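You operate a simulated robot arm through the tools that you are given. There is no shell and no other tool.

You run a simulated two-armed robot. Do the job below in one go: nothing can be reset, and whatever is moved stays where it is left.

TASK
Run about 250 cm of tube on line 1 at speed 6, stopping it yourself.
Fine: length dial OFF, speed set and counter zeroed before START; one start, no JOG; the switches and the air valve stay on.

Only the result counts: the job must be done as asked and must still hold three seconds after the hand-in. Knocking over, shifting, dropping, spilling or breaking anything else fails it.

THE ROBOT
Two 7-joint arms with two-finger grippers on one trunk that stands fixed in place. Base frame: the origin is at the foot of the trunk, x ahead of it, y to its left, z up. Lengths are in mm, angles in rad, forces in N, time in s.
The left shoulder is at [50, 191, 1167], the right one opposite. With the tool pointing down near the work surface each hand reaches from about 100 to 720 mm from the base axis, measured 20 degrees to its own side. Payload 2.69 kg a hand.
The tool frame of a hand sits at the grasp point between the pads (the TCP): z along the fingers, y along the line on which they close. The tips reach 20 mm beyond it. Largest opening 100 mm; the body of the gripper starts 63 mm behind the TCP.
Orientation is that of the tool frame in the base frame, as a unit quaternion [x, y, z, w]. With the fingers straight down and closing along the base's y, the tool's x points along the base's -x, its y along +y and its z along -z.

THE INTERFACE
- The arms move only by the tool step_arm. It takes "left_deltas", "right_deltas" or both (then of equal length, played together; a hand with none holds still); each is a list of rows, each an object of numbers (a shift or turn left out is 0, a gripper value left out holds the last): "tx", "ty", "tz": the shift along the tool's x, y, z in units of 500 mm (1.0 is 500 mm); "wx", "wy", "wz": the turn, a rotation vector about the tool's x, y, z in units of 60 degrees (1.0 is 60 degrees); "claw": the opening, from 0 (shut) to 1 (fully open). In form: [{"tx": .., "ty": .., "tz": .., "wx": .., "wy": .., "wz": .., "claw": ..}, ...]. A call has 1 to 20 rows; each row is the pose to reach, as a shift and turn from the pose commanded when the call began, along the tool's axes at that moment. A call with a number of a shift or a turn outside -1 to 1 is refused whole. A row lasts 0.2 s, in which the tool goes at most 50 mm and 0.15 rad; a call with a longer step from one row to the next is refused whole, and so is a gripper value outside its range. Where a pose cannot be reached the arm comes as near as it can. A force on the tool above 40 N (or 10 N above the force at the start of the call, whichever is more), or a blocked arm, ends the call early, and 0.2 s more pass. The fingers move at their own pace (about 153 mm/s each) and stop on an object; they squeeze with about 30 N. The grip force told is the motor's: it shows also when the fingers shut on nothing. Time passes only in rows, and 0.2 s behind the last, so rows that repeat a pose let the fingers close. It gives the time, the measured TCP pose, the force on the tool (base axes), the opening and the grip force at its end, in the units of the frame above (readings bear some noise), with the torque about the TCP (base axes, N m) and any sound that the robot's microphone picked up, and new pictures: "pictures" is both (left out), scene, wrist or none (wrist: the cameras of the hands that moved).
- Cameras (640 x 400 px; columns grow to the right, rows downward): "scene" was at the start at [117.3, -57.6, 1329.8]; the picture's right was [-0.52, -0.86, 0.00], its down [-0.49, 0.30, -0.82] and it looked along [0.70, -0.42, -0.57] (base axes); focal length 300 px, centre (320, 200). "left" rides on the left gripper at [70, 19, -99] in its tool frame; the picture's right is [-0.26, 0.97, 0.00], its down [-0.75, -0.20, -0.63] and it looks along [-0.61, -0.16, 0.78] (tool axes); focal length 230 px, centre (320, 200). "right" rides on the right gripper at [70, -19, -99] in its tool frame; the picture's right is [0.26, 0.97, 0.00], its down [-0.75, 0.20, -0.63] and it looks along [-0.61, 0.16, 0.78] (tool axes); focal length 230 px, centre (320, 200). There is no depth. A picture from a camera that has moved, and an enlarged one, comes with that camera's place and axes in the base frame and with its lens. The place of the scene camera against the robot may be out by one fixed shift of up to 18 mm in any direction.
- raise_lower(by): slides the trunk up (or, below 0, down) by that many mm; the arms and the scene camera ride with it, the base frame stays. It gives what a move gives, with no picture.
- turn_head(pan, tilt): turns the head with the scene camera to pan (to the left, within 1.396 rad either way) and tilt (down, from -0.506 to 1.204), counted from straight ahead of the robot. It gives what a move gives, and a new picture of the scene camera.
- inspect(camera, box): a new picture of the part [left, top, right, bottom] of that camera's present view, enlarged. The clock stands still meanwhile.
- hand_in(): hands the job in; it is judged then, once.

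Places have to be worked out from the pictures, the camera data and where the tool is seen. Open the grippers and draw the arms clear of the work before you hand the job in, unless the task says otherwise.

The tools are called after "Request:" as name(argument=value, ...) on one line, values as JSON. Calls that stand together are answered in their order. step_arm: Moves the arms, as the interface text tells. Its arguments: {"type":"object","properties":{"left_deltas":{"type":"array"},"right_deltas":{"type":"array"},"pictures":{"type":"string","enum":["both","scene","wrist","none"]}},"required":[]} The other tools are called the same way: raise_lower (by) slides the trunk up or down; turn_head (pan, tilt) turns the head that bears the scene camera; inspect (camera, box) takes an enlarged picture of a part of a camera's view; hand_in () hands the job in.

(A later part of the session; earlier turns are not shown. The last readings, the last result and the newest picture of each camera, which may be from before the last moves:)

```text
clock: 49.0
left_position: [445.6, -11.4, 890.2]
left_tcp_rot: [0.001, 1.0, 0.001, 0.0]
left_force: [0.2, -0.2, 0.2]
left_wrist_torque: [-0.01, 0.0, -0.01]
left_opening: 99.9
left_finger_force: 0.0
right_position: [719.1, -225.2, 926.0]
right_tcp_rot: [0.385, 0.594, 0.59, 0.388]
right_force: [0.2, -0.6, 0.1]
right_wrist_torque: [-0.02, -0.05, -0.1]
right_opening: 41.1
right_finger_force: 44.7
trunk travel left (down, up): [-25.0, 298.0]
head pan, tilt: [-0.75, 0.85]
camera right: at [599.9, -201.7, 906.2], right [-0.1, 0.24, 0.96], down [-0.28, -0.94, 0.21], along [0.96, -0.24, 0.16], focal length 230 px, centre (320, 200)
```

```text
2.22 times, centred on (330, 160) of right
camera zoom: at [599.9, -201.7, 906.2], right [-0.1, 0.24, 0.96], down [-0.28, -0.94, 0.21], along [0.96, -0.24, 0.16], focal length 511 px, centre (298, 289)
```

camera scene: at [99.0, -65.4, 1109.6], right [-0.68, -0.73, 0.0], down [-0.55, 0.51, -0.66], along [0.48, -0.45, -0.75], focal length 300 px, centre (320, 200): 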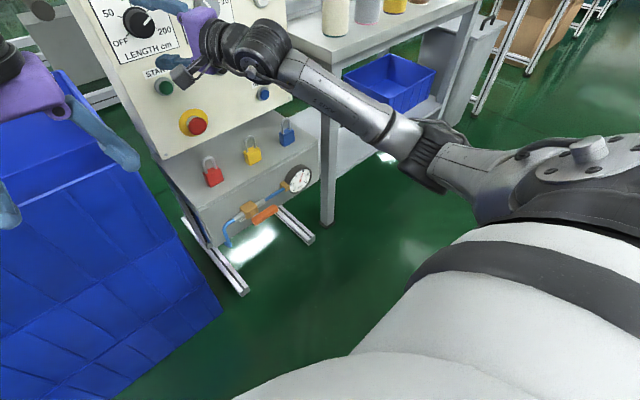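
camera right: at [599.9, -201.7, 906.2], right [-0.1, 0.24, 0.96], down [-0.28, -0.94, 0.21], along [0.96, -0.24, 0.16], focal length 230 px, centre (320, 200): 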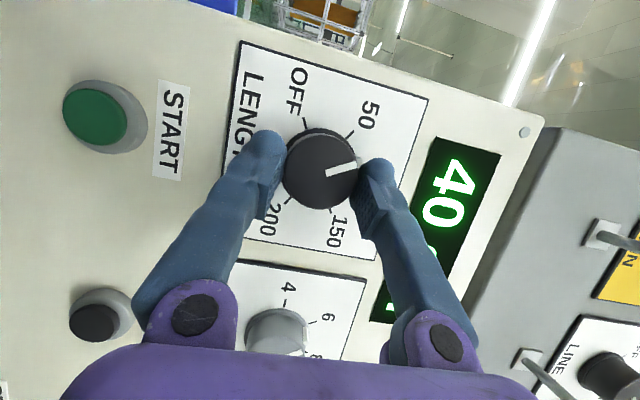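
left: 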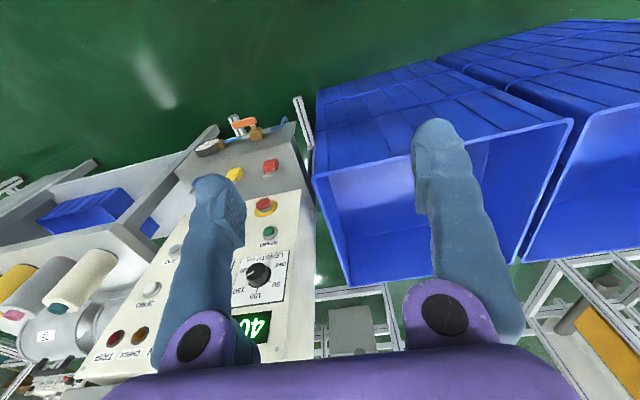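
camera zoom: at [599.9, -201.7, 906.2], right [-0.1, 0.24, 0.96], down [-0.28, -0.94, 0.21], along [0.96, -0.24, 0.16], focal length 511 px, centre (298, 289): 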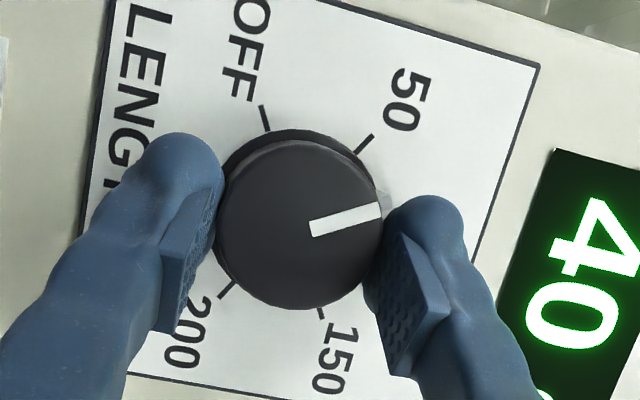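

The grip is now perfectly centred (near-zero force) and the pointer is at -30°, so exactly 90° remains. I'll turn the next 45° anticlockwise.

Request:
step_arm(right_deltas=[{"tx": 0.0001, "ty": 0.0017, "tz": 0, "wx": 0.05, "wz": -0.1147}, {"tx": 0.0004, "ty": 0.0033, "tz": 0.0002, "wx": 0.1, "wz": -0.2293}, {"tx": 0.0009, "ty": 0.0049, "tz": 0.0004, "wx": 0.15, "wz": -0.344}, {"tx": 0.0016, "ty": 0.0064, "tz": 0.0007, "wx": 0.2, "wz": -0.4587}, {"tx": 0.0024, "ty": 0.0078, "tz": 0.0011, "wx": 0.25, "wz": -0.5733}, {"tx": 0.0034, "ty": 0.0091, "tz": 0.0015, "wx": 0.3, "wz": -0.688}, {"tx": 0.0034, "ty": 0.0091, "tz": 0.0015, "wx": 0.3, "wz": -0.688}], pictures="wrist")

```text
clock: 50.6
left_position: [444.1, -11.2, 890.9]
left_tcp_rot: [-0.001, 1.0, 0.0, -0.001]
left_force: [-0.9, 0.9, 0.5]
left_wrist_torque: [-0.02, 0.0, 0.0]
left_opening: 99.8
left_finger_force: 0.0
right_position: [720.0, -222.6, 929.8]
right_tcp_rot: [0.205, 0.774, 0.319, 0.506]
right_force: [-0.2, -0.9, 1.2]
right_wrist_torque: [-0.01, 0.2, 0.18]
right_opening: 40.8
right_finger_force: 45.3
trunk travel left (down, up): [-25.0, 298.0]
head pan, tilt: [-0.75, 0.85]
camera right: at [599.9, -220.3, 899.2], right [-0.11, 0.85, 0.51], down [-0.28, -0.52, 0.81], along [0.96, -0.05, 0.29], focal length 230 px, centre (320, 200)
```

right: 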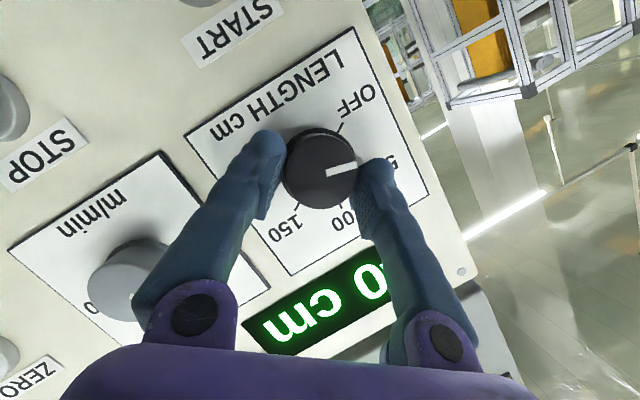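

The turn is smooth with almost no side force. I'll turn the last 45° to bring the pointer to OFF.

Request:
step_arm(right_deltas=[{"tx": 0.0001, "ty": 0.0017, "tz": 0, "wx": 0.05, "wz": -0.1147}, {"tx": 0.0004, "ty": 0.0033, "tz": 0.0002, "wx": 0.1, "wz": -0.2293}, {"tx": 0.0009, "ty": 0.0049, "tz": 0.0004, "wx": 0.15, "wz": -0.344}, {"tx": 0.0015, "ty": 0.0064, "tz": 0.0007, "wx": 0.2, "wz": -0.4587}, {"tx": 0.0024, "ty": 0.0078, "tz": 0.0011, "wx": 0.25, "wz": -0.5733}, {"tx": 0.0034, "ty": 0.0091, "tz": 0.0015, "wx": 0.3, "wz": -0.688}, {"tx": 0.0034, "ty": 0.0091, "tz": 0.0015, "wx": 0.3, "wz": -0.688}], pictures="wrist")

Request:
inspect(camera="right", box=[220, 90, 420, 250])

```text
clock: 52.2
left_position: [445.1, -11.5, 891.1]
left_tcp_rot: [-0.001, 1.0, 0.0, 0.0]
left_force: [-0.3, -0.6, -0.4]
left_wrist_torque: [0.0, 0.02, 0.0]
left_opening: 99.9
left_finger_force: 0.0
right_position: [718.8, -217.8, 931.5]
right_tcp_rot: [-0.003, 0.836, -0.003, 0.548]
right_force: [0.8, 2.4, 2.6]
right_wrist_torque: [-0.02, 0.1, -0.03]
right_opening: 40.6
right_finger_force: 45.2
trunk travel left (down, up): [-25.0, 298.0]
head pan, tilt: [-0.75, 0.85]
camera right: at [599.9, -238.1, 907.3], right [-0.11, 0.96, -0.25], down [-0.28, 0.21, 0.94], along [0.95, 0.17, 0.25], focal length 230 px, centre (320, 200)
```

right: 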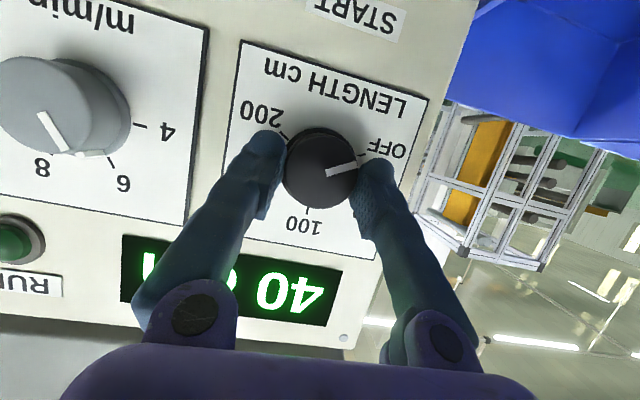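

```text
2.50 times, centred on (320, 170) of right
camera zoom: at [599.9, -238.1, 907.3], right [-0.11, 0.96, -0.25], down [-0.28, 0.21, 0.94], along [0.95, 0.17, 0.25], focal length 575 px, centre (320, 275)
```

zoom: 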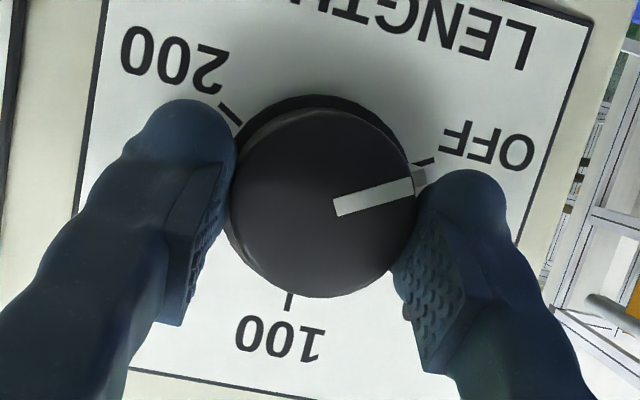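

The pointer is essentially on OFF. I'll open the fingers, back off about 40 mm along -x, and check it from both cameras.

Request:
step_arm(right_deltas=[{"claw": 0.8}, {"claw": 0.8}, {"tx": 0.016, "tz": -0.0366, "claw": 0.8}, {"tx": 0.032, "tz": -0.0733, "claw": 0.8}, {"tx": 0.032, "tz": -0.0733, "claw": 0.8}], pictures="wrist")

Request:
inspect(camera="right", box=[240, 90, 400, 230])

Request:
turn_head(pan=-0.5, tilt=0.35)

```text
clock: 53.4
left_position: [445.4, -12.0, 890.7]
left_tcp_rot: [0.0, 1.0, -0.001, 0.0]
left_force: [0.6, -0.8, 0.5]
left_wrist_torque: [0.0, -0.01, -0.02]
left_opening: 100.2
left_finger_force: 0.0
right_position: [680.4, -217.3, 932.2]
right_tcp_rot: [-0.003, 0.837, -0.002, 0.548]
right_force: [-0.3, 0.4, -1.0]
right_wrist_torque: [-0.02, 0.01, 0.01]
right_opening: 79.9
right_finger_force: 0.0
trunk travel left (down, up): [-25.0, 298.0]
head pan, tilt: [-0.75, 0.85]
camera right: at [560.1, -238.1, 907.2], right [-0.11, 0.96, -0.24], down [-0.28, 0.21, 0.94], along [0.96, 0.17, 0.25], focal length 230 px, centre (320, 200)
```

right: 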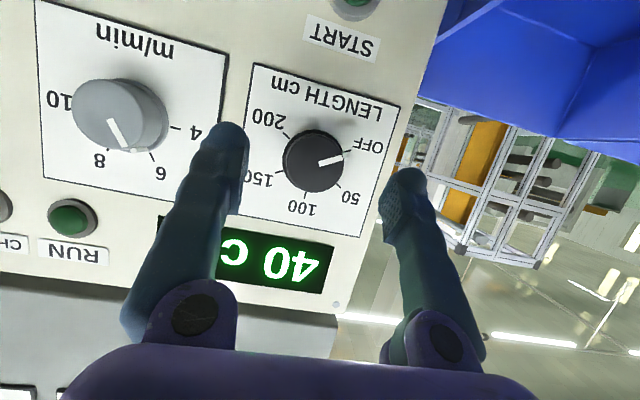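

```text
2.86 times, centred on (320, 160) of right
camera zoom: at [560.1, -238.1, 907.2], right [-0.11, 0.96, -0.24], down [-0.28, 0.21, 0.94], along [0.96, 0.17, 0.25], focal length 657 px, centre (320, 314)
```

zoom: 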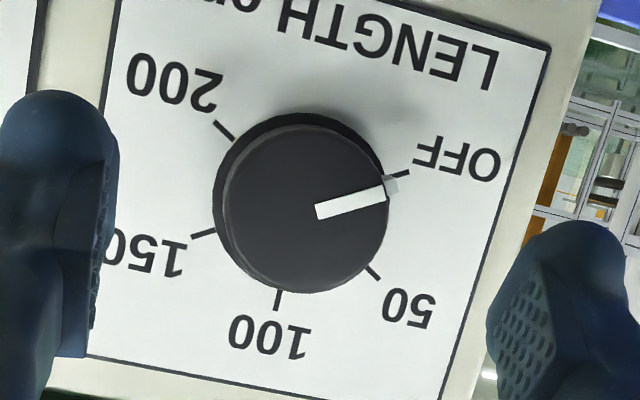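

```text
clock: 54.4
left_position: [444.7, -10.8, 890.9]
left_tcp_rot: [-0.001, 1.0, 0.001, 0.0]
left_force: [-0.2, -0.3, -0.4]
left_wrist_torque: [0.01, 0.01, 0.01]
left_opening: 99.7
left_finger_force: 0.2
right_position: [679.0, -218.2, 931.8]
right_tcp_rot: [-0.003, 0.837, -0.002, 0.548]
right_force: [0.3, -0.9, -0.7]
right_wrist_torque: [0.0, 0.0, 0.02]
right_opening: 79.9
right_finger_force: 0.1
trunk travel left (down, up): [-25.0, 298.0]
head pan, tilt: [-0.499, 0.351]
camera scene: at [123.5, -56.7, 1153.2], right [-0.48, -0.88, 0.0], down [-0.3, 0.17, -0.94], along [0.82, -0.45, -0.34], focal length 300 px, centre (320, 200)
```

scene: 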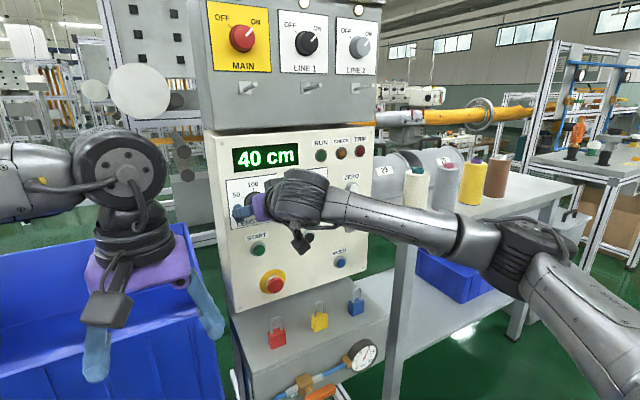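

The pointer is close to OFF but may be a few degrees short. I'll zoom in tighter to measure it.

Request:
inspect(camera="right", box=[275, 110, 365, 210])

Request:
inspect(camera="scene", box=[220, 170, 290, 240])

Request:
inspect(camera="right", box=[55, 60, 215, 190])

```text
4.00 times, centred on (320, 160) of right
camera zoom: at [560.4, -238.1, 907.2], right [-0.11, 0.96, -0.24], down [-0.28, 0.21, 0.94], along [0.96, 0.17, 0.25], focal length 920 px, centre (320, 360)
```

zoom: 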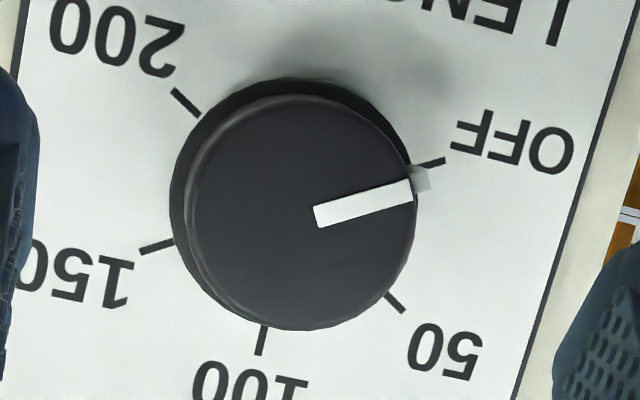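

```text
5.71 times, centred on (255, 205) of scene
camera zoom: at [123.5, -56.7, 1153.2], right [-0.48, -0.88, 0.0], down [-0.3, 0.17, -0.94], along [0.82, -0.45, -0.34], focal length 1716 px, centre (691, 171)
```

zoom: 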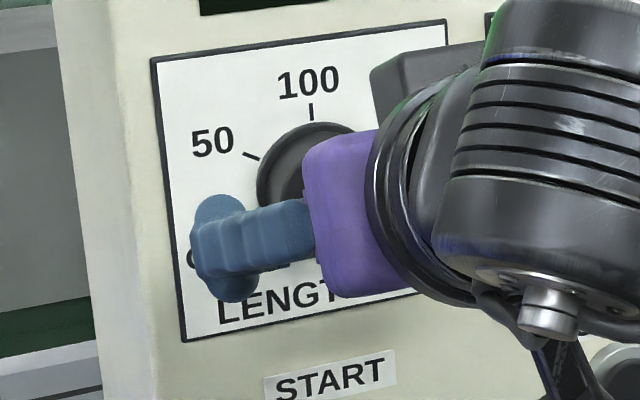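

```text
3.08 times, centred on (135, 125) of right
camera zoom: at [560.4, -238.1, 907.2], right [-0.11, 0.96, -0.24], down [-0.28, 0.21, 0.94], along [0.96, 0.17, 0.25], focal length 708 px, centre (889, 431)
```

zoom: 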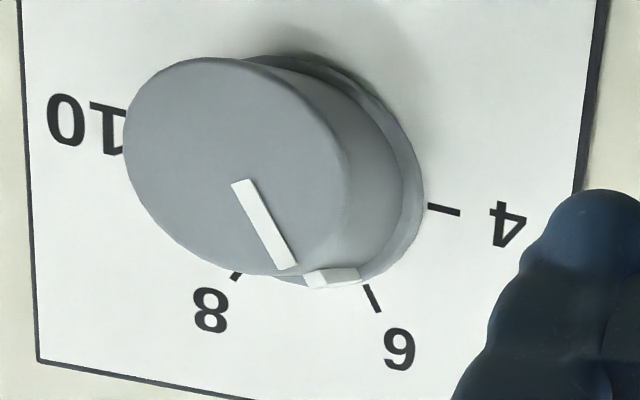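

Comparing with the earlier picture of the pointer aligned on 150, the length pointer is within about 1–2° of OFF, and the speed marker is on 6. Next is ZERO at about (738,-482,912): I'll close the fingers and move sideways in front of it.

Request:
step_arm(right_deltas=[{"tx": 0.0036, "ty": -0.066, "tz": 0.003, "claw": 0}, {"tx": 0.0073, "ty": -0.132, "tz": 0.0059}, {"tx": 0.0109, "ty": -0.198, "tz": 0.0089}, {"tx": 0.0145, "ty": -0.264, "tz": 0.0118}, {"tx": 0.0181, "ty": -0.33, "tz": 0.0148}, {"tx": 0.0218, "ty": -0.396, "tz": 0.0177}, {"tx": 0.0254, "ty": -0.462, "tz": 0.0207}, {"tx": 0.029, "ty": -0.528, "tz": 0.0236}, {"tx": 0.029, "ty": -0.528, "tz": 0.0236}], pictures="both")

Request:
inspect(camera="scene", box=[215, 165, 345, 235])

```text
clock: 56.4
left_position: [445.5, -12.0, 891.4]
left_tcp_rot: [0.0, 1.0, 0.0, 0.0]
left_force: [-0.4, -0.5, -0.9]
left_wrist_torque: [0.0, 0.05, -0.03]
left_opening: 100.2
left_finger_force: 0.0
right_position: [685.5, -482.4, 914.9]
right_tcp_rot: [-0.003, 0.836, -0.002, 0.548]
right_force: [0.5, -0.1, 0.2]
right_wrist_torque: [0.02, 0.03, 0.01]
right_opening: 0.1
right_finger_force: 29.5
trunk travel left (down, up): [-25.0, 298.0]
head pan, tilt: [-0.499, 0.351]
camera scene: at [123.5, -56.8, 1153.3], right [-0.48, -0.88, 0.0], down [-0.3, 0.16, -0.94], along [0.82, -0.45, -0.34], focal length 300 px, centre (320, 200)
camera right: at [566.1, -502.8, 891.2], right [-0.11, 0.96, -0.24], down [-0.28, 0.21, 0.94], along [0.96, 0.17, 0.25], focal length 230 px, centre (320, 200)
```

scene: 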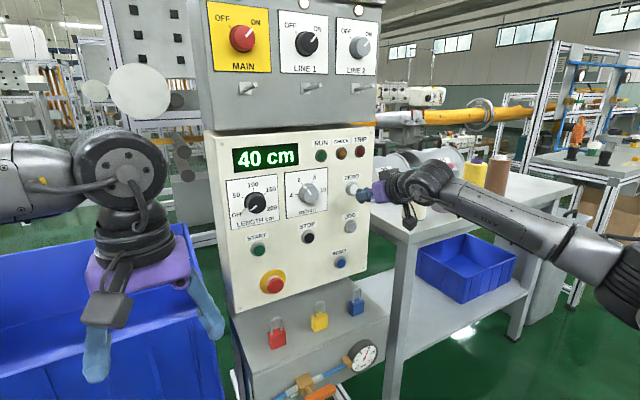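
right: 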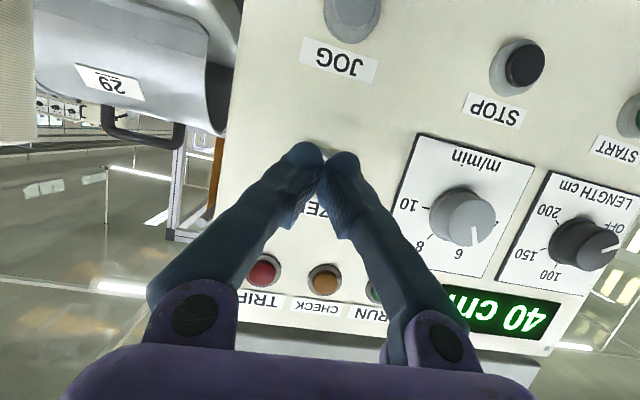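

```text
4.92 times, centred on (280, 200) of scene
camera zoom: at [123.5, -56.8, 1153.3], right [-0.48, -0.88, 0.0], down [-0.3, 0.16, -0.94], along [0.82, -0.45, -0.34], focal length 1478 px, centre (517, 200)
```

zoom: 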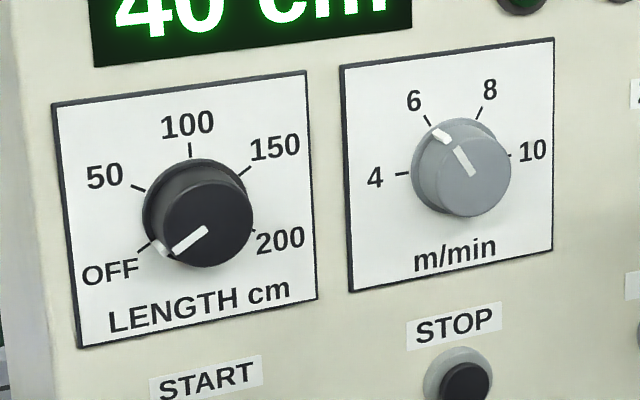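

Both dials read correctly from the scene camera: LENGTH on OFF and speed on 6. Now I'll press ZERO by advancing 25 mm quickly and then in 2 mm steps until I feel or hear the button.

Request:
step_arm(right_deltas=[{"tx": -0.0066, "tz": 0.0153}, {"tx": -0.0132, "tz": 0.0306}, {"tx": -0.0199, "tz": 0.0459}, {"tx": -0.0214, "tz": 0.0496}, {"tx": -0.023, "tz": 0.0532}, {"tx": -0.0246, "tz": 0.0569}], pictures="both")

Request:
inspect(camera="scene", box=[310, 150, 410, 230])

```text
clock: 57.8
left_position: [445.3, -12.7, 892.1]
left_tcp_rot: [-0.001, 1.0, 0.0, 0.0]
left_force: [-0.3, -0.5, -0.5]
left_wrist_torque: [0.0, -0.01, -0.02]
left_opening: 100.0
left_finger_force: 0.1
right_position: [717.5, -481.5, 914.2]
right_tcp_rot: [-0.002, 0.837, -0.003, 0.548]
right_force: [-0.4, 0.1, -0.3]
right_wrist_torque: [0.02, 0.0, 0.01]
right_opening: 0.6
right_finger_force: 29.2
trunk travel left (down, up): [-25.0, 298.0]
head pan, tilt: [-0.499, 0.351]
camera scene: at [123.6, -56.7, 1153.3], right [-0.48, -0.88, 0.0], down [-0.3, 0.16, -0.94], along [0.82, -0.45, -0.34], focal length 300 px, centre (320, 200)
camera right: at [597.2, -502.2, 890.8], right [-0.11, 0.96, -0.24], down [-0.28, 0.21, 0.94], along [0.95, 0.17, 0.25], focal length 230 px, centre (320, 200)
```

scene: 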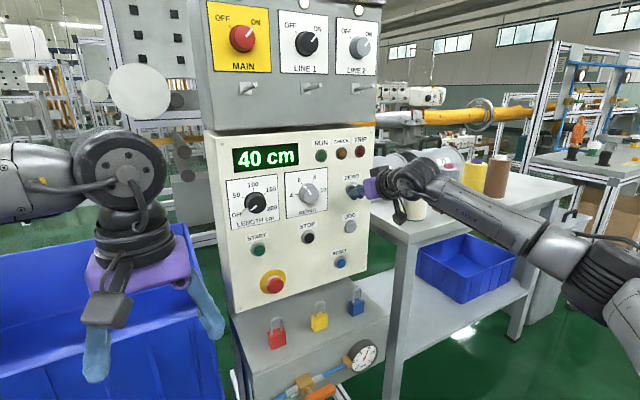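
right: 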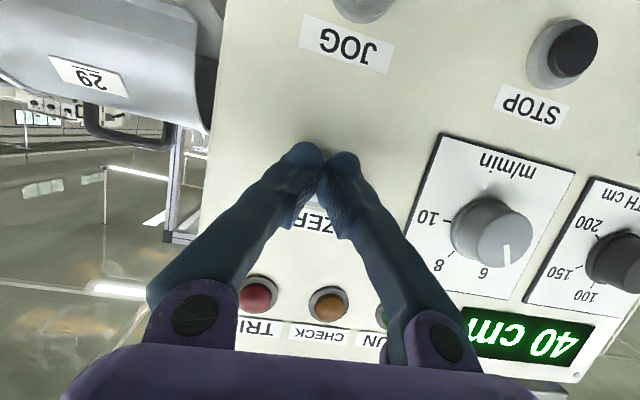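

```text
5.00 times, centred on (360, 190) of scene
camera zoom: at [123.6, -56.7, 1153.3], right [-0.48, -0.88, 0.0], down [-0.3, 0.16, -0.94], along [0.82, -0.45, -0.34], focal length 1501 px, centre (120, 250)
```

zoom: 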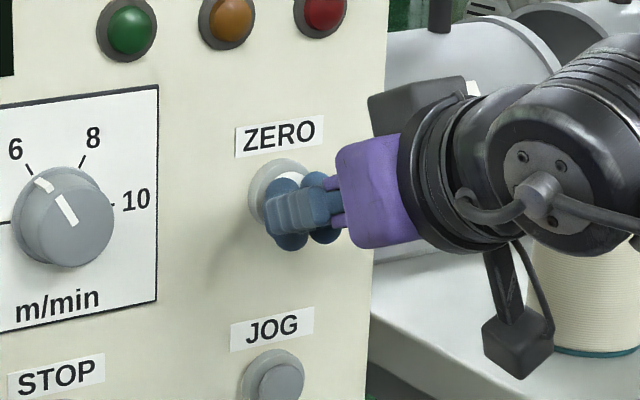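

There's no contact yet at TCP x=717.5, and the enlarged view shows the fingertip centred about 7 mm below the button centre (z≈914). I'll raise 6 mm and keep pressing in 2 mm steps.

Request:
step_arm(right_deltas=[{"tx": -0.011, "tz": -0.0048}, {"tx": -0.0126, "tz": -0.0011}, {"tx": -0.0142, "tz": 0.0025}, {"tx": -0.0158, "tz": 0.0062}], pictures="scene")

Request:
inspect(camera="scene", box=[310, 150, 410, 230])

```text
clock: 58.8
left_position: [445.3, -10.4, 891.2]
left_tcp_rot: [0.0, 1.0, 0.0, 0.0]
left_force: [0.3, 0.3, 0.2]
left_wrist_torque: [0.01, -0.01, 0.0]
left_opening: 100.1
left_finger_force: 0.1
right_position: [721.8, -482.8, 921.4]
right_tcp_rot: [-0.003, 0.836, -0.001, 0.548]
right_force: [-5.6, 0.3, -1.5]
right_wrist_torque: [0.05, -0.01, 0.04]
right_opening: 5.9
right_finger_force: 29.8
trunk travel left (down, up): [-25.0, 298.0]
head pan, tilt: [-0.499, 0.351]
heard: click
camera scene: at [123.1, -56.7, 1153.3], right [-0.48, -0.88, 0.0], down [-0.3, 0.16, -0.94], along [0.82, -0.45, -0.34], focal length 300 px, centre (320, 200)
```

scene: 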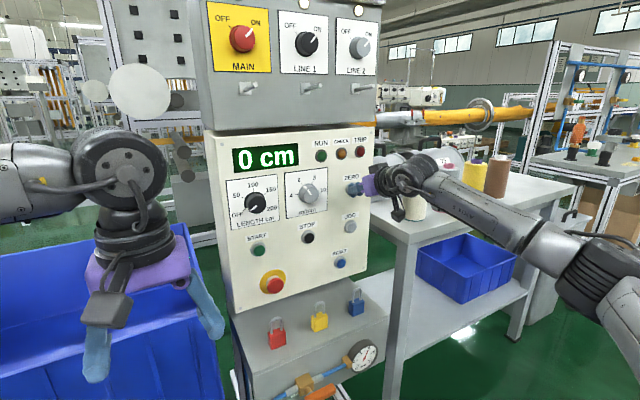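

```text
5.00 times, centred on (360, 190) of scene
camera zoom: at [123.1, -56.7, 1153.3], right [-0.48, -0.88, 0.0], down [-0.3, 0.16, -0.94], along [0.82, -0.45, -0.34], focal length 1501 px, centre (120, 250)
```

zoom: 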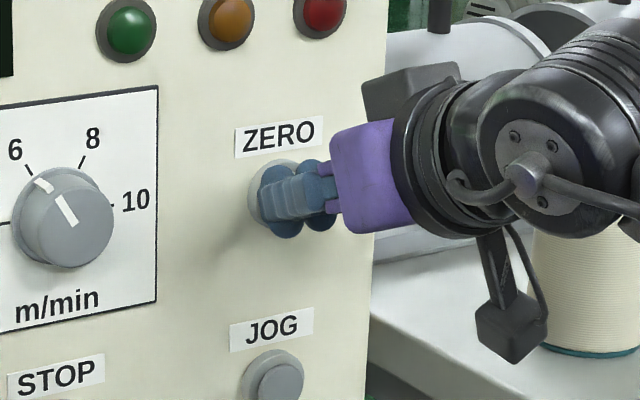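

Click heard, and the counter now shows 0 cm. I'll back off 40 mm from ZERO.

Request:
step_arm(right_deltas=[{"tx": 0.0159, "tz": -0.0367}, {"tx": 0.0318, "tz": -0.0734}, {"tx": 0.0318, "tz": -0.0734}], pictures="scene")

Request:
inspect(camera="scene", box=[205, 130, 375, 300])

```text
clock: 59.6
left_position: [445.1, -11.7, 892.2]
left_tcp_rot: [0.0, 1.0, 0.0, 0.0]
left_force: [0.1, -0.8, -0.4]
left_wrist_torque: [0.0, -0.01, -0.01]
left_opening: 100.0
left_finger_force: 0.0
right_position: [681.2, -483.0, 922.4]
right_tcp_rot: [-0.003, 0.837, -0.001, 0.547]
right_force: [0.5, -0.1, -0.2]
right_wrist_torque: [0.01, 0.05, 0.0]
right_opening: 0.3
right_finger_force: 29.3
trunk travel left (down, up): [-25.0, 298.0]
head pan, tilt: [-0.499, 0.351]
camera scene: at [123.5, -56.8, 1153.3], right [-0.48, -0.88, 0.0], down [-0.3, 0.16, -0.94], along [0.82, -0.45, -0.34], focal length 300 px, centre (320, 200)
```

scene: 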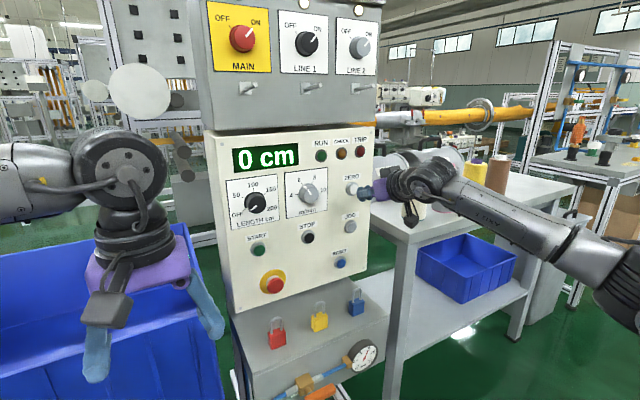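

```text
2.35 times, centred on (290, 215) of scene
camera zoom: at [123.5, -56.8, 1153.3], right [-0.48, -0.88, 0.0], down [-0.3, 0.16, -0.94], along [0.82, -0.45, -0.34], focal length 706 px, centre (391, 165)
```

zoom: 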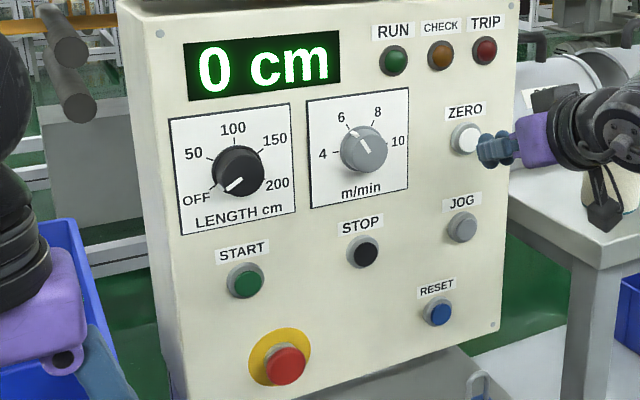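

Everything is set: 0 cm, LENGTH OFF, speed 6, and START is at about (748,-218,804). I'll move the closed fingers in front of START, pitching down to about 38° and stopping some 35 mm short.

Request:
step_arm(right_deltas=[{"tx": 0.0253, "ty": 0.066, "tz": 0.0125, "wy": 0.029}, {"tx": 0.0505, "ty": 0.132, "tz": 0.025, "wy": 0.058}, {"tx": 0.0758, "ty": 0.198, "tz": 0.0375, "wy": 0.087}, {"tx": 0.101, "ty": 0.264, "tz": 0.05, "wy": 0.117}, {"tx": 0.1263, "ty": 0.33, "tz": 0.0625, "wy": 0.146}, {"tx": 0.1515, "ty": 0.396, "tz": 0.075, "wy": 0.175}, {"tx": 0.1768, "ty": 0.462, "tz": 0.0875, "wy": 0.204}, {"tx": 0.202, "ty": 0.528, "tz": 0.1, "wy": 0.233}, {"tx": 0.202, "ty": 0.528, "tz": 0.1, "wy": 0.233}], pictures="both")

Request:
inspect(camera="scene", box=[210, 210, 330, 300])

```text
clock: 61.6
left_position: [445.4, -10.8, 890.6]
left_tcp_rot: [0.0, 1.0, -0.001, 0.0]
left_force: [0.6, 0.4, -0.4]
left_wrist_torque: [-0.03, -0.01, 0.0]
left_opening: 100.0
left_finger_force: 0.1
right_position: [687.7, -218.2, 805.9]
right_tcp_rot: [-0.001, 0.897, -0.003, 0.441]
right_force: [0.9, -0.1, -0.2]
right_wrist_torque: [0.0, -0.02, -0.04]
right_opening: 0.0
right_finger_force: 29.5
trunk travel left (down, up): [-25.0, 298.0]
head pan, tilt: [-0.499, 0.351]
camera scene: at [123.6, -56.5, 1153.3], right [-0.48, -0.88, 0.0], down [-0.3, 0.16, -0.94], along [0.82, -0.45, -0.34], focal length 300 px, centre (320, 200)
camera right: at [566.3, -237.8, 812.1], right [-0.16, 0.96, -0.21], down [-0.04, 0.21, 0.98], along [0.99, 0.16, 0.01], focal length 230 px, centre (320, 200)
```

scene: 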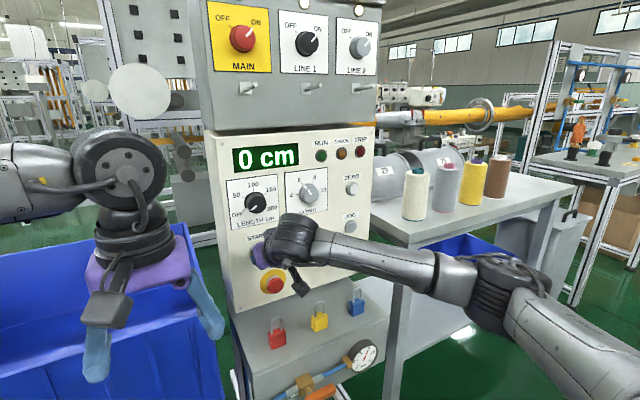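
right: 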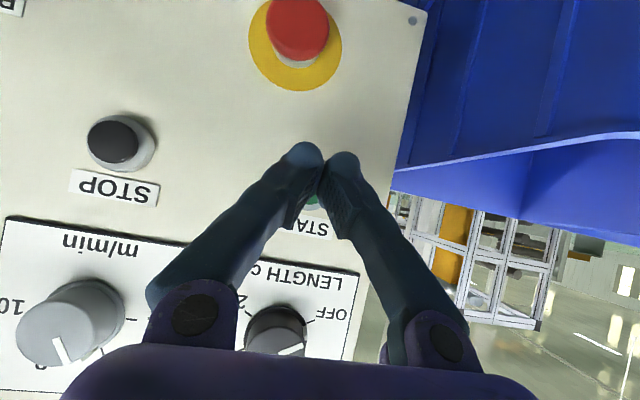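

```text
4.44 times, centred on (270, 255) of scene
camera zoom: at [123.6, -56.5, 1153.3], right [-0.48, -0.88, 0.0], down [-0.3, 0.16, -0.94], along [0.82, -0.45, -0.34], focal length 1334 px, centre (542, -44)
```

zoom: 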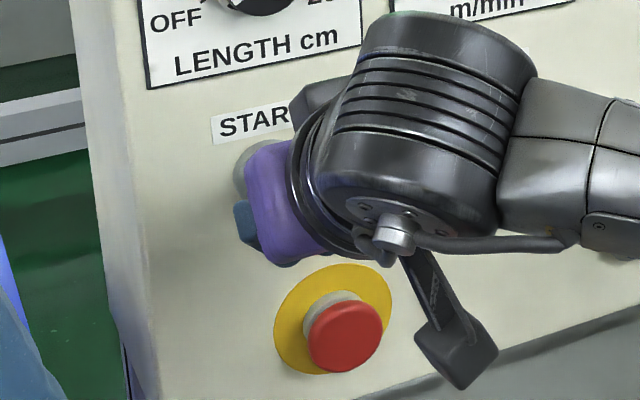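

The hand is in front of START at (688,-218,806), and the geometry matches the wrist view. I'll advance to about x=710, just short of contact.

Request:
step_arm(right_deltas=[{"tx": -0.01, "ty": -0.001, "tz": 0.0108}, {"tx": -0.02, "ty": -0.002, "tz": 0.0216}, {"tx": -0.0301, "ty": -0.002, "tz": 0.0324}, {"tx": -0.0301, "ty": -0.002, "tz": 0.0324}], pictures="both")

Request:
inspect(camera="right", box=[240, 120, 400, 250])

Request:
inspect(camera="scene", box=[210, 210, 330, 300])

```text
clock: 62.6
left_position: [444.6, -12.1, 890.0]
left_tcp_rot: [0.0, 1.0, 0.0, 0.0]
left_force: [0.3, -0.2, -0.3]
left_wrist_torque: [-0.01, -0.03, 0.0]
left_opening: 100.0
left_finger_force: 0.1
right_position: [708.3, -220.6, 809.4]
right_tcp_rot: [-0.002, 0.898, -0.004, 0.44]
right_force: [0.8, 0.7, -0.1]
right_wrist_torque: [0.01, -0.01, -0.01]
right_opening: 0.0
right_finger_force: 29.5
trunk travel left (down, up): [-25.0, 298.0]
head pan, tilt: [-0.499, 0.351]
camera scene: at [123.6, -56.7, 1153.3], right [-0.48, -0.88, 0.0], down [-0.3, 0.16, -0.94], along [0.82, -0.45, -0.34], focal length 300 px, centre (320, 200)
camera right: at [587.4, -239.6, 814.3], right [-0.16, 0.96, -0.21], down [-0.04, 0.21, 0.98], along [0.99, 0.16, 0.01], focal length 230 px, centre (320, 200)
```

scene: 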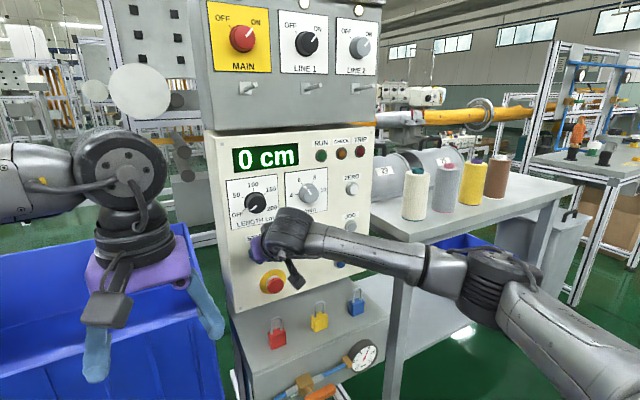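
right: 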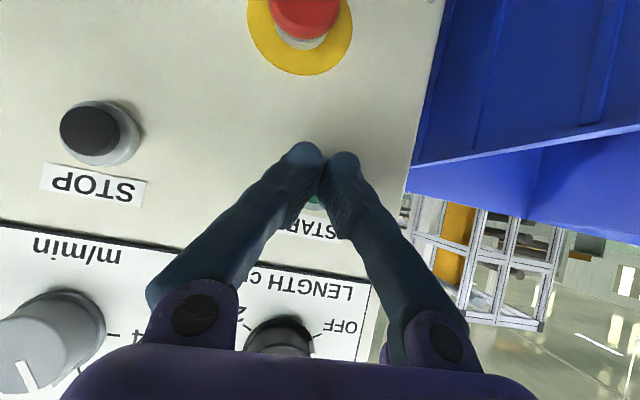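

```text
3.08 times, centred on (320, 185) of right
camera zoom: at [587.4, -239.6, 814.3], right [-0.16, 0.96, -0.21], down [-0.04, 0.21, 0.98], along [0.99, 0.16, 0.01], focal length 708 px, centre (320, 246)
```

zoom: 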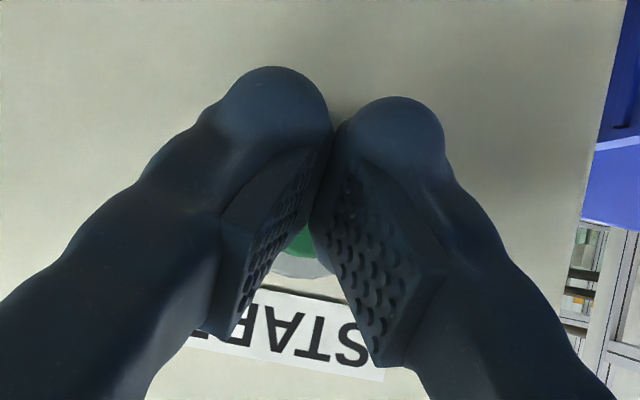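

```text
4.44 times, centred on (270, 255) of scene
camera zoom: at [123.6, -56.7, 1153.3], right [-0.48, -0.88, 0.0], down [-0.3, 0.16, -0.94], along [0.82, -0.45, -0.34], focal length 1334 px, centre (542, -44)
```

zoom: 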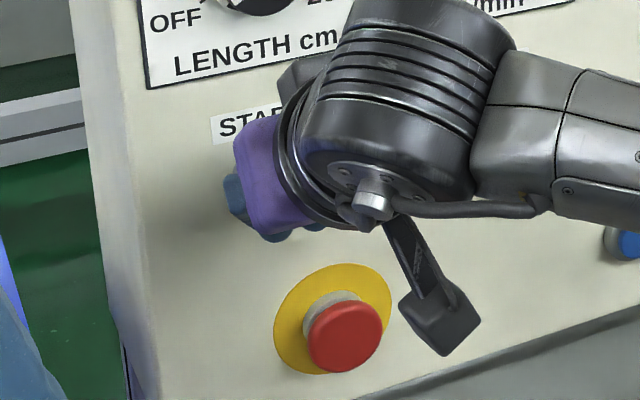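

The fingertip lines up with START (centre about y≈-218, z≈805). I'll press in small steps until it clicks.

Request:
step_arm(right_deltas=[{"tx": -0.0073, "ty": 0.003, "tz": 0.0095}, {"tx": -0.0122, "ty": 0.003, "tz": 0.0158}, {"tx": -0.0147, "ty": 0.003, "tz": 0.019}], pictures="scene")

```text
clock: 63.4
left_position: [445.3, -12.0, 890.6]
left_tcp_rot: [0.0, 1.0, 0.0, 0.001]
left_force: [-0.5, -0.3, -0.7]
left_wrist_torque: [-0.04, 0.02, 0.01]
left_opening: 99.9
left_finger_force: 0.1
right_position: [721.0, -217.6, 809.5]
right_tcp_rot: [-0.004, 0.897, -0.002, 0.442]
right_force: [-5.2, 0.5, 0.8]
right_wrist_torque: [-0.05, -0.05, 0.01]
right_opening: 6.2
right_finger_force: 29.8
trunk travel left (down, up): [-25.0, 298.0]
head pan, tilt: [-0.499, 0.351]
heard: click
camera scene: at [123.1, -56.6, 1153.4], right [-0.48, -0.88, 0.0], down [-0.3, 0.16, -0.94], along [0.82, -0.45, -0.34], focal length 300 px, centre (320, 200)
```

scene: 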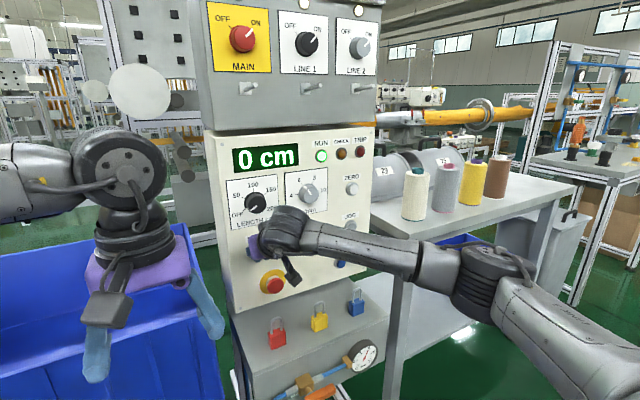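

Click heard and the RUN lamp is lit at clock 63.4. I'll back off 30 mm and move sideways to in front of STOP (y≈-351).

Request:
step_arm(right_deltas=[{"tx": 0.0184, "tz": -0.0237}, {"tx": 0.0367, "tz": -0.0475}, {"tx": 0.0367, "ty": -0.067, "tz": -0.0475}, {"tx": 0.0367, "ty": -0.134, "tz": -0.0475}, {"tx": 0.0367, "ty": -0.2, "tz": -0.0475}, {"tx": 0.0367, "ty": -0.267, "tz": -0.0475}, {"tx": 0.0367, "ty": -0.267, "tz": -0.0475}], pictures="both")

Request:
inspect(camera="scene", box=[205, 130, 375, 300])

Request:
inspect(camera="right", box=[240, 120, 400, 250])

```text
clock: 65.0
left_position: [445.8, -11.5, 891.6]
left_tcp_rot: [0.0, 1.0, 0.0, -0.001]
left_force: [0.5, 0.1, -0.1]
left_wrist_torque: [0.01, -0.02, -0.02]
left_opening: 99.9
left_finger_force: 0.0
right_position: [691.5, -353.3, 808.2]
right_tcp_rot: [-0.002, 0.897, -0.002, 0.442]
right_force: [-0.2, -0.1, -0.6]
right_wrist_torque: [-0.02, -0.04, 0.0]
right_opening: 0.0
right_finger_force: 29.4
trunk travel left (down, up): [-25.0, 298.0]
head pan, tilt: [-0.499, 0.351]
camera scene: at [123.5, -56.8, 1153.3], right [-0.48, -0.88, 0.0], down [-0.3, 0.16, -0.94], along [0.82, -0.45, -0.34], focal length 300 px, centre (320, 200)
camera right: at [569.9, -372.6, 814.2], right [-0.16, 0.96, -0.21], down [-0.04, 0.21, 0.98], along [0.99, 0.16, 0.01], focal length 230 px, centre (320, 200)
```

scene: 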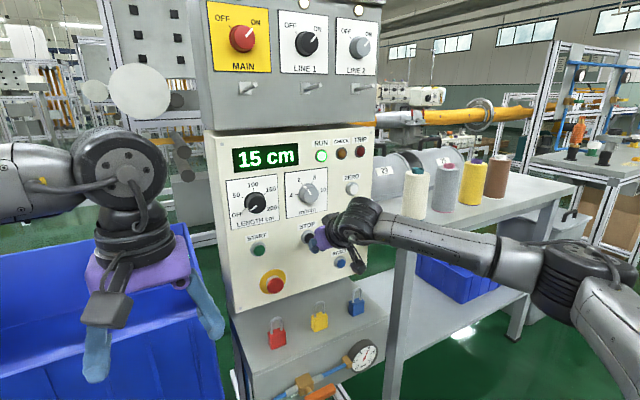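
right: 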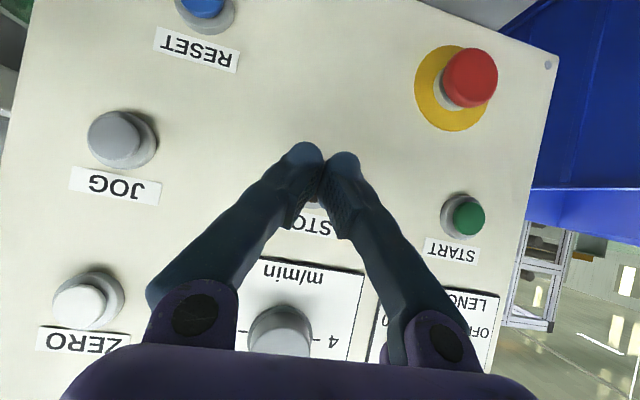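

```text
2.35 times, centred on (290, 215) of scene
camera zoom: at [123.5, -56.8, 1153.3], right [-0.48, -0.88, 0.0], down [-0.3, 0.16, -0.94], along [0.82, -0.45, -0.34], focal length 706 px, centre (391, 165)
```

zoom: 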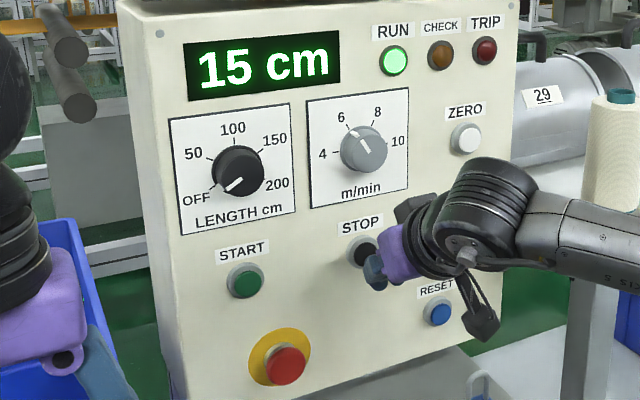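

```text
3.08 times, centred on (320, 185) of right
camera zoom: at [569.9, -372.6, 814.2], right [-0.16, 0.96, -0.21], down [-0.04, 0.21, 0.98], along [0.99, 0.16, 0.01], focal length 708 px, centre (320, 246)
```

zoom: 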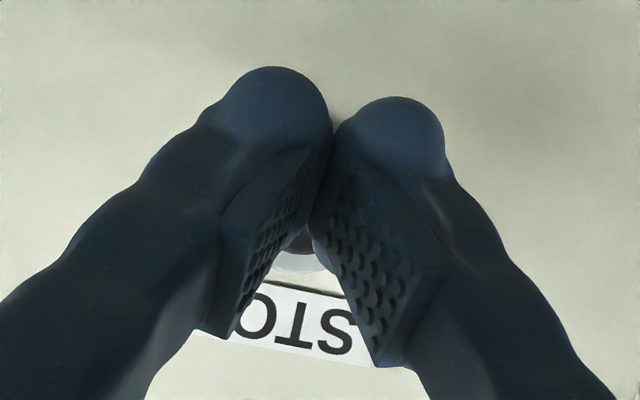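

The counter shows 15 cm at clock 65.0, about 10 cm/s as expected for 6 m/min. I'll advance to x≈712 just short of STOP and check the count again.

Request:
step_arm(right_deltas=[{"tx": -0.0086, "ty": 0.001, "tz": 0.0111}, {"tx": -0.0171, "ty": 0.002, "tz": 0.0221}, {"tx": -0.0257, "ty": 0.002, "tz": 0.0332}, {"tx": -0.0257, "ty": 0.002, "tz": 0.0332}], pictures="both")

Request:
inspect(camera="scene", box=[205, 130, 375, 300])

Request:
inspect(camera="right", box=[240, 120, 400, 250])

```text
clock: 66.0
left_position: [445.7, -11.7, 891.3]
left_tcp_rot: [0.0, 1.0, 0.001, 0.0]
left_force: [-0.3, -0.6, -0.4]
left_wrist_torque: [-0.01, 0.02, -0.04]
left_opening: 99.7
left_finger_force: 0.0
right_position: [713.5, -350.4, 809.8]
right_tcp_rot: [-0.003, 0.897, -0.002, 0.442]
right_force: [0.0, 0.2, 0.8]
right_wrist_torque: [-0.01, -0.04, 0.0]
right_opening: 0.0
right_finger_force: 29.6
trunk travel left (down, up): [-25.0, 298.0]
head pan, tilt: [-0.499, 0.351]
camera scene: at [123.6, -56.7, 1153.3], right [-0.48, -0.88, 0.0], down [-0.3, 0.16, -0.94], along [0.82, -0.45, -0.34], focal length 300 px, centre (320, 200)
camera right: at [590.7, -370.8, 814.7], right [-0.16, 0.96, -0.21], down [-0.04, 0.21, 0.98], along [0.99, 0.16, 0.01], focal length 230 px, centre (320, 200)
```

scene: 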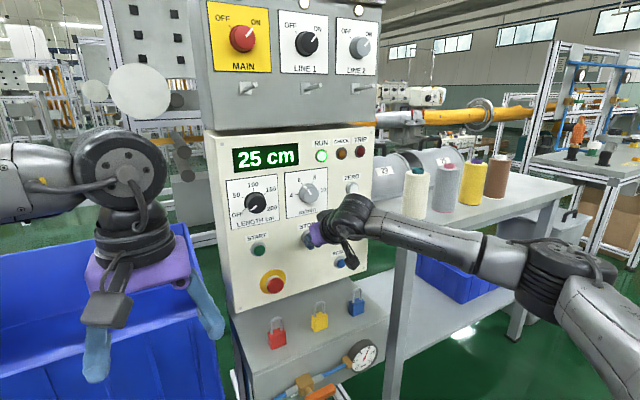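
right: 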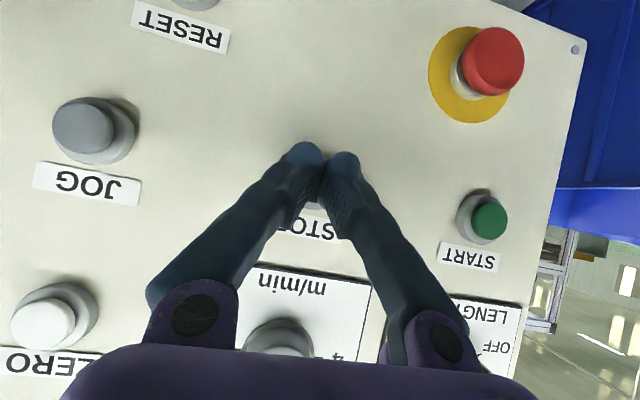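

```text
2.35 times, centred on (290, 215) of scene
camera zoom: at [123.6, -56.7, 1153.3], right [-0.48, -0.88, 0.0], down [-0.3, 0.16, -0.94], along [0.82, -0.45, -0.34], focal length 706 px, centre (391, 165)
```

zoom: 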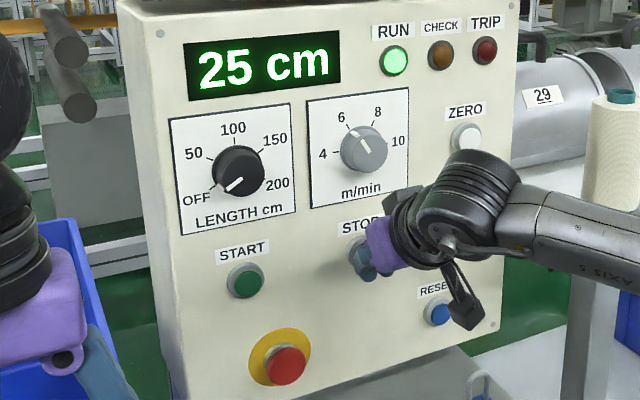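

```text
3.08 times, centred on (320, 185) of right
camera zoom: at [590.7, -370.8, 814.7], right [-0.16, 0.96, -0.21], down [-0.04, 0.21, 0.98], along [0.99, 0.16, 0.01], focal length 708 px, centre (320, 246)
```

zoom: 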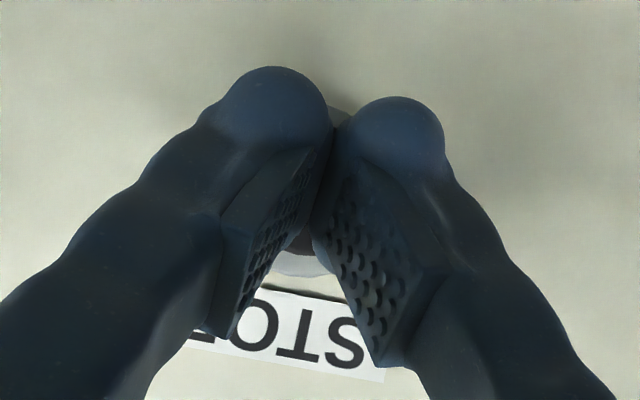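

The rate is exactly 10 cm/s (15 at 65.0, 25 at 66.0), so 250 cm falls at clock 88.5. The fingertip is ready just off STOP, so I'll wait 4 s and confirm the count.

Request:
step_arm(right_deltas=[{"tz": 0}, {"tz": 0}, {"tz": 0}, {"tz": 0}, {"tz": 0}, {"tz": 0}, {"tz": 0}, {"tz": 0}, {"tz": 0}, {"tz": 0}, {"tz": 0}, {"tz": 0}, {"tz": 0}, {"tz": 0}, {"tz": 0}, {"tz": 0}, {"tz": 0}, {"tz": 0}, {"tz": 0}, {"tz": 0}], pictures="scene")

```text
clock: 70.2
left_position: [445.7, -11.9, 890.4]
left_tcp_rot: [0.0, 1.0, 0.0, 0.0]
left_force: [0.7, -0.4, 0.8]
left_wrist_torque: [-0.02, -0.05, -0.03]
left_opening: 100.0
left_finger_force: 0.1
right_position: [712.9, -351.9, 810.4]
right_tcp_rot: [-0.003, 0.897, -0.002, 0.442]
right_force: [0.8, 0.5, -0.3]
right_wrist_torque: [0.0, -0.03, 0.01]
right_opening: 0.0
right_finger_force: 29.4
trunk travel left (down, up): [-25.0, 298.0]
head pan, tilt: [-0.499, 0.351]
camera scene: at [123.5, -56.7, 1153.3], right [-0.48, -0.88, 0.0], down [-0.3, 0.16, -0.94], along [0.82, -0.45, -0.34], focal length 300 px, centre (320, 200)
```

scene: 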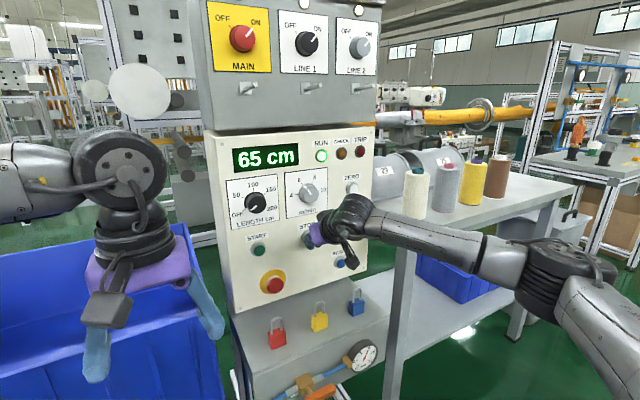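

The counter reads 65 cm at 70.2 and seems to update in 5 cm steps, consistent with about 10 cm/s. I'll keep waiting.

Request:
step_arm(right_deltas=[{"tz": 0}, {"tz": 0}, {"tz": 0}, {"tz": 0}, {"tz": 0}, {"tz": 0}, {"tz": 0}, {"tz": 0}, {"tz": 0}, {"tz": 0}, {"tz": 0}, {"tz": 0}, {"tz": 0}, {"tz": 0}, {"tz": 0}, {"tz": 0}, {"tz": 0}, {"tz": 0}, {"tz": 0}, {"tz": 0}], pictures="scene")

```text
clock: 74.4
left_position: [445.4, -12.2, 890.7]
left_tcp_rot: [0.0, 1.0, 0.0, 0.0]
left_force: [-0.6, 0.0, 0.5]
left_wrist_torque: [0.01, 0.01, -0.01]
left_opening: 100.0
left_finger_force: 0.1
right_position: [712.2, -351.6, 809.5]
right_tcp_rot: [-0.002, 0.897, -0.003, 0.442]
right_force: [0.1, 0.1, 0.2]
right_wrist_torque: [0.01, 0.01, 0.01]
right_opening: 0.1
right_finger_force: 29.3
trunk travel left (down, up): [-25.0, 298.0]
head pan, tilt: [-0.499, 0.351]
camera scene: at [123.5, -56.7, 1153.3], right [-0.48, -0.88, 0.0], down [-0.3, 0.16, -0.94], along [0.82, -0.45, -0.34], focal length 300 px, centre (320, 200)
```

scene: 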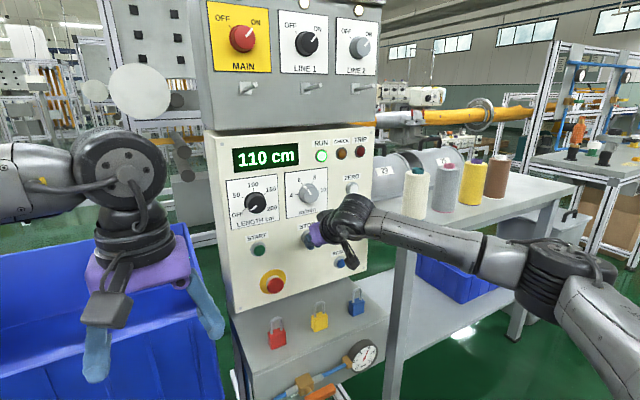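

110 cm at 74.4, right on schedule; 250 cm is due at about clock 88.3. I'll wait another 4 s.

Request:
step_arm(right_deltas=[{"tz": 0}, {"tz": 0}, {"tz": 0}, {"tz": 0}, {"tz": 0}, {"tz": 0}, {"tz": 0}, {"tz": 0}, {"tz": 0}, {"tz": 0}, {"tz": 0}, {"tz": 0}, {"tz": 0}, {"tz": 0}, {"tz": 0}, {"tz": 0}, {"tz": 0}, {"tz": 0}, {"tz": 0}, {"tz": 0}], pictures="scene")

```text
clock: 78.6
left_position: [444.4, -11.8, 890.4]
left_tcp_rot: [0.0, 1.0, 0.0, 0.0]
left_force: [0.0, -0.2, 0.3]
left_wrist_torque: [0.0, 0.0, 0.02]
left_opening: 100.0
left_finger_force: 0.0
right_position: [712.6, -350.5, 809.9]
right_tcp_rot: [-0.003, 0.897, -0.002, 0.441]
right_force: [0.5, 0.8, -0.1]
right_wrist_torque: [0.01, -0.01, 0.04]
right_opening: 0.2
right_finger_force: 29.0
trunk travel left (down, up): [-25.0, 298.0]
head pan, tilt: [-0.499, 0.351]
camera scene: at [123.5, -56.7, 1153.3], right [-0.48, -0.88, 0.0], down [-0.3, 0.16, -0.94], along [0.82, -0.45, -0.34], focal length 300 px, centre (320, 200)
```

scene: 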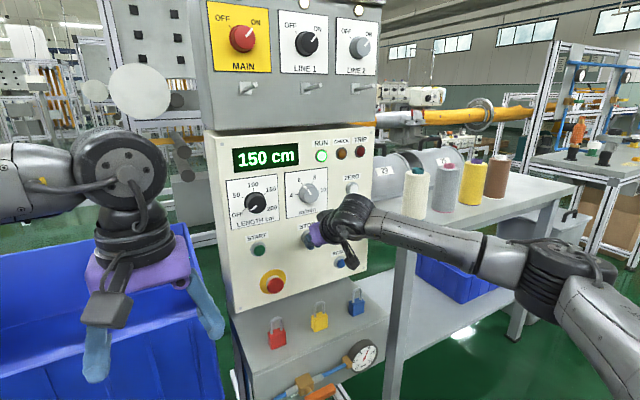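

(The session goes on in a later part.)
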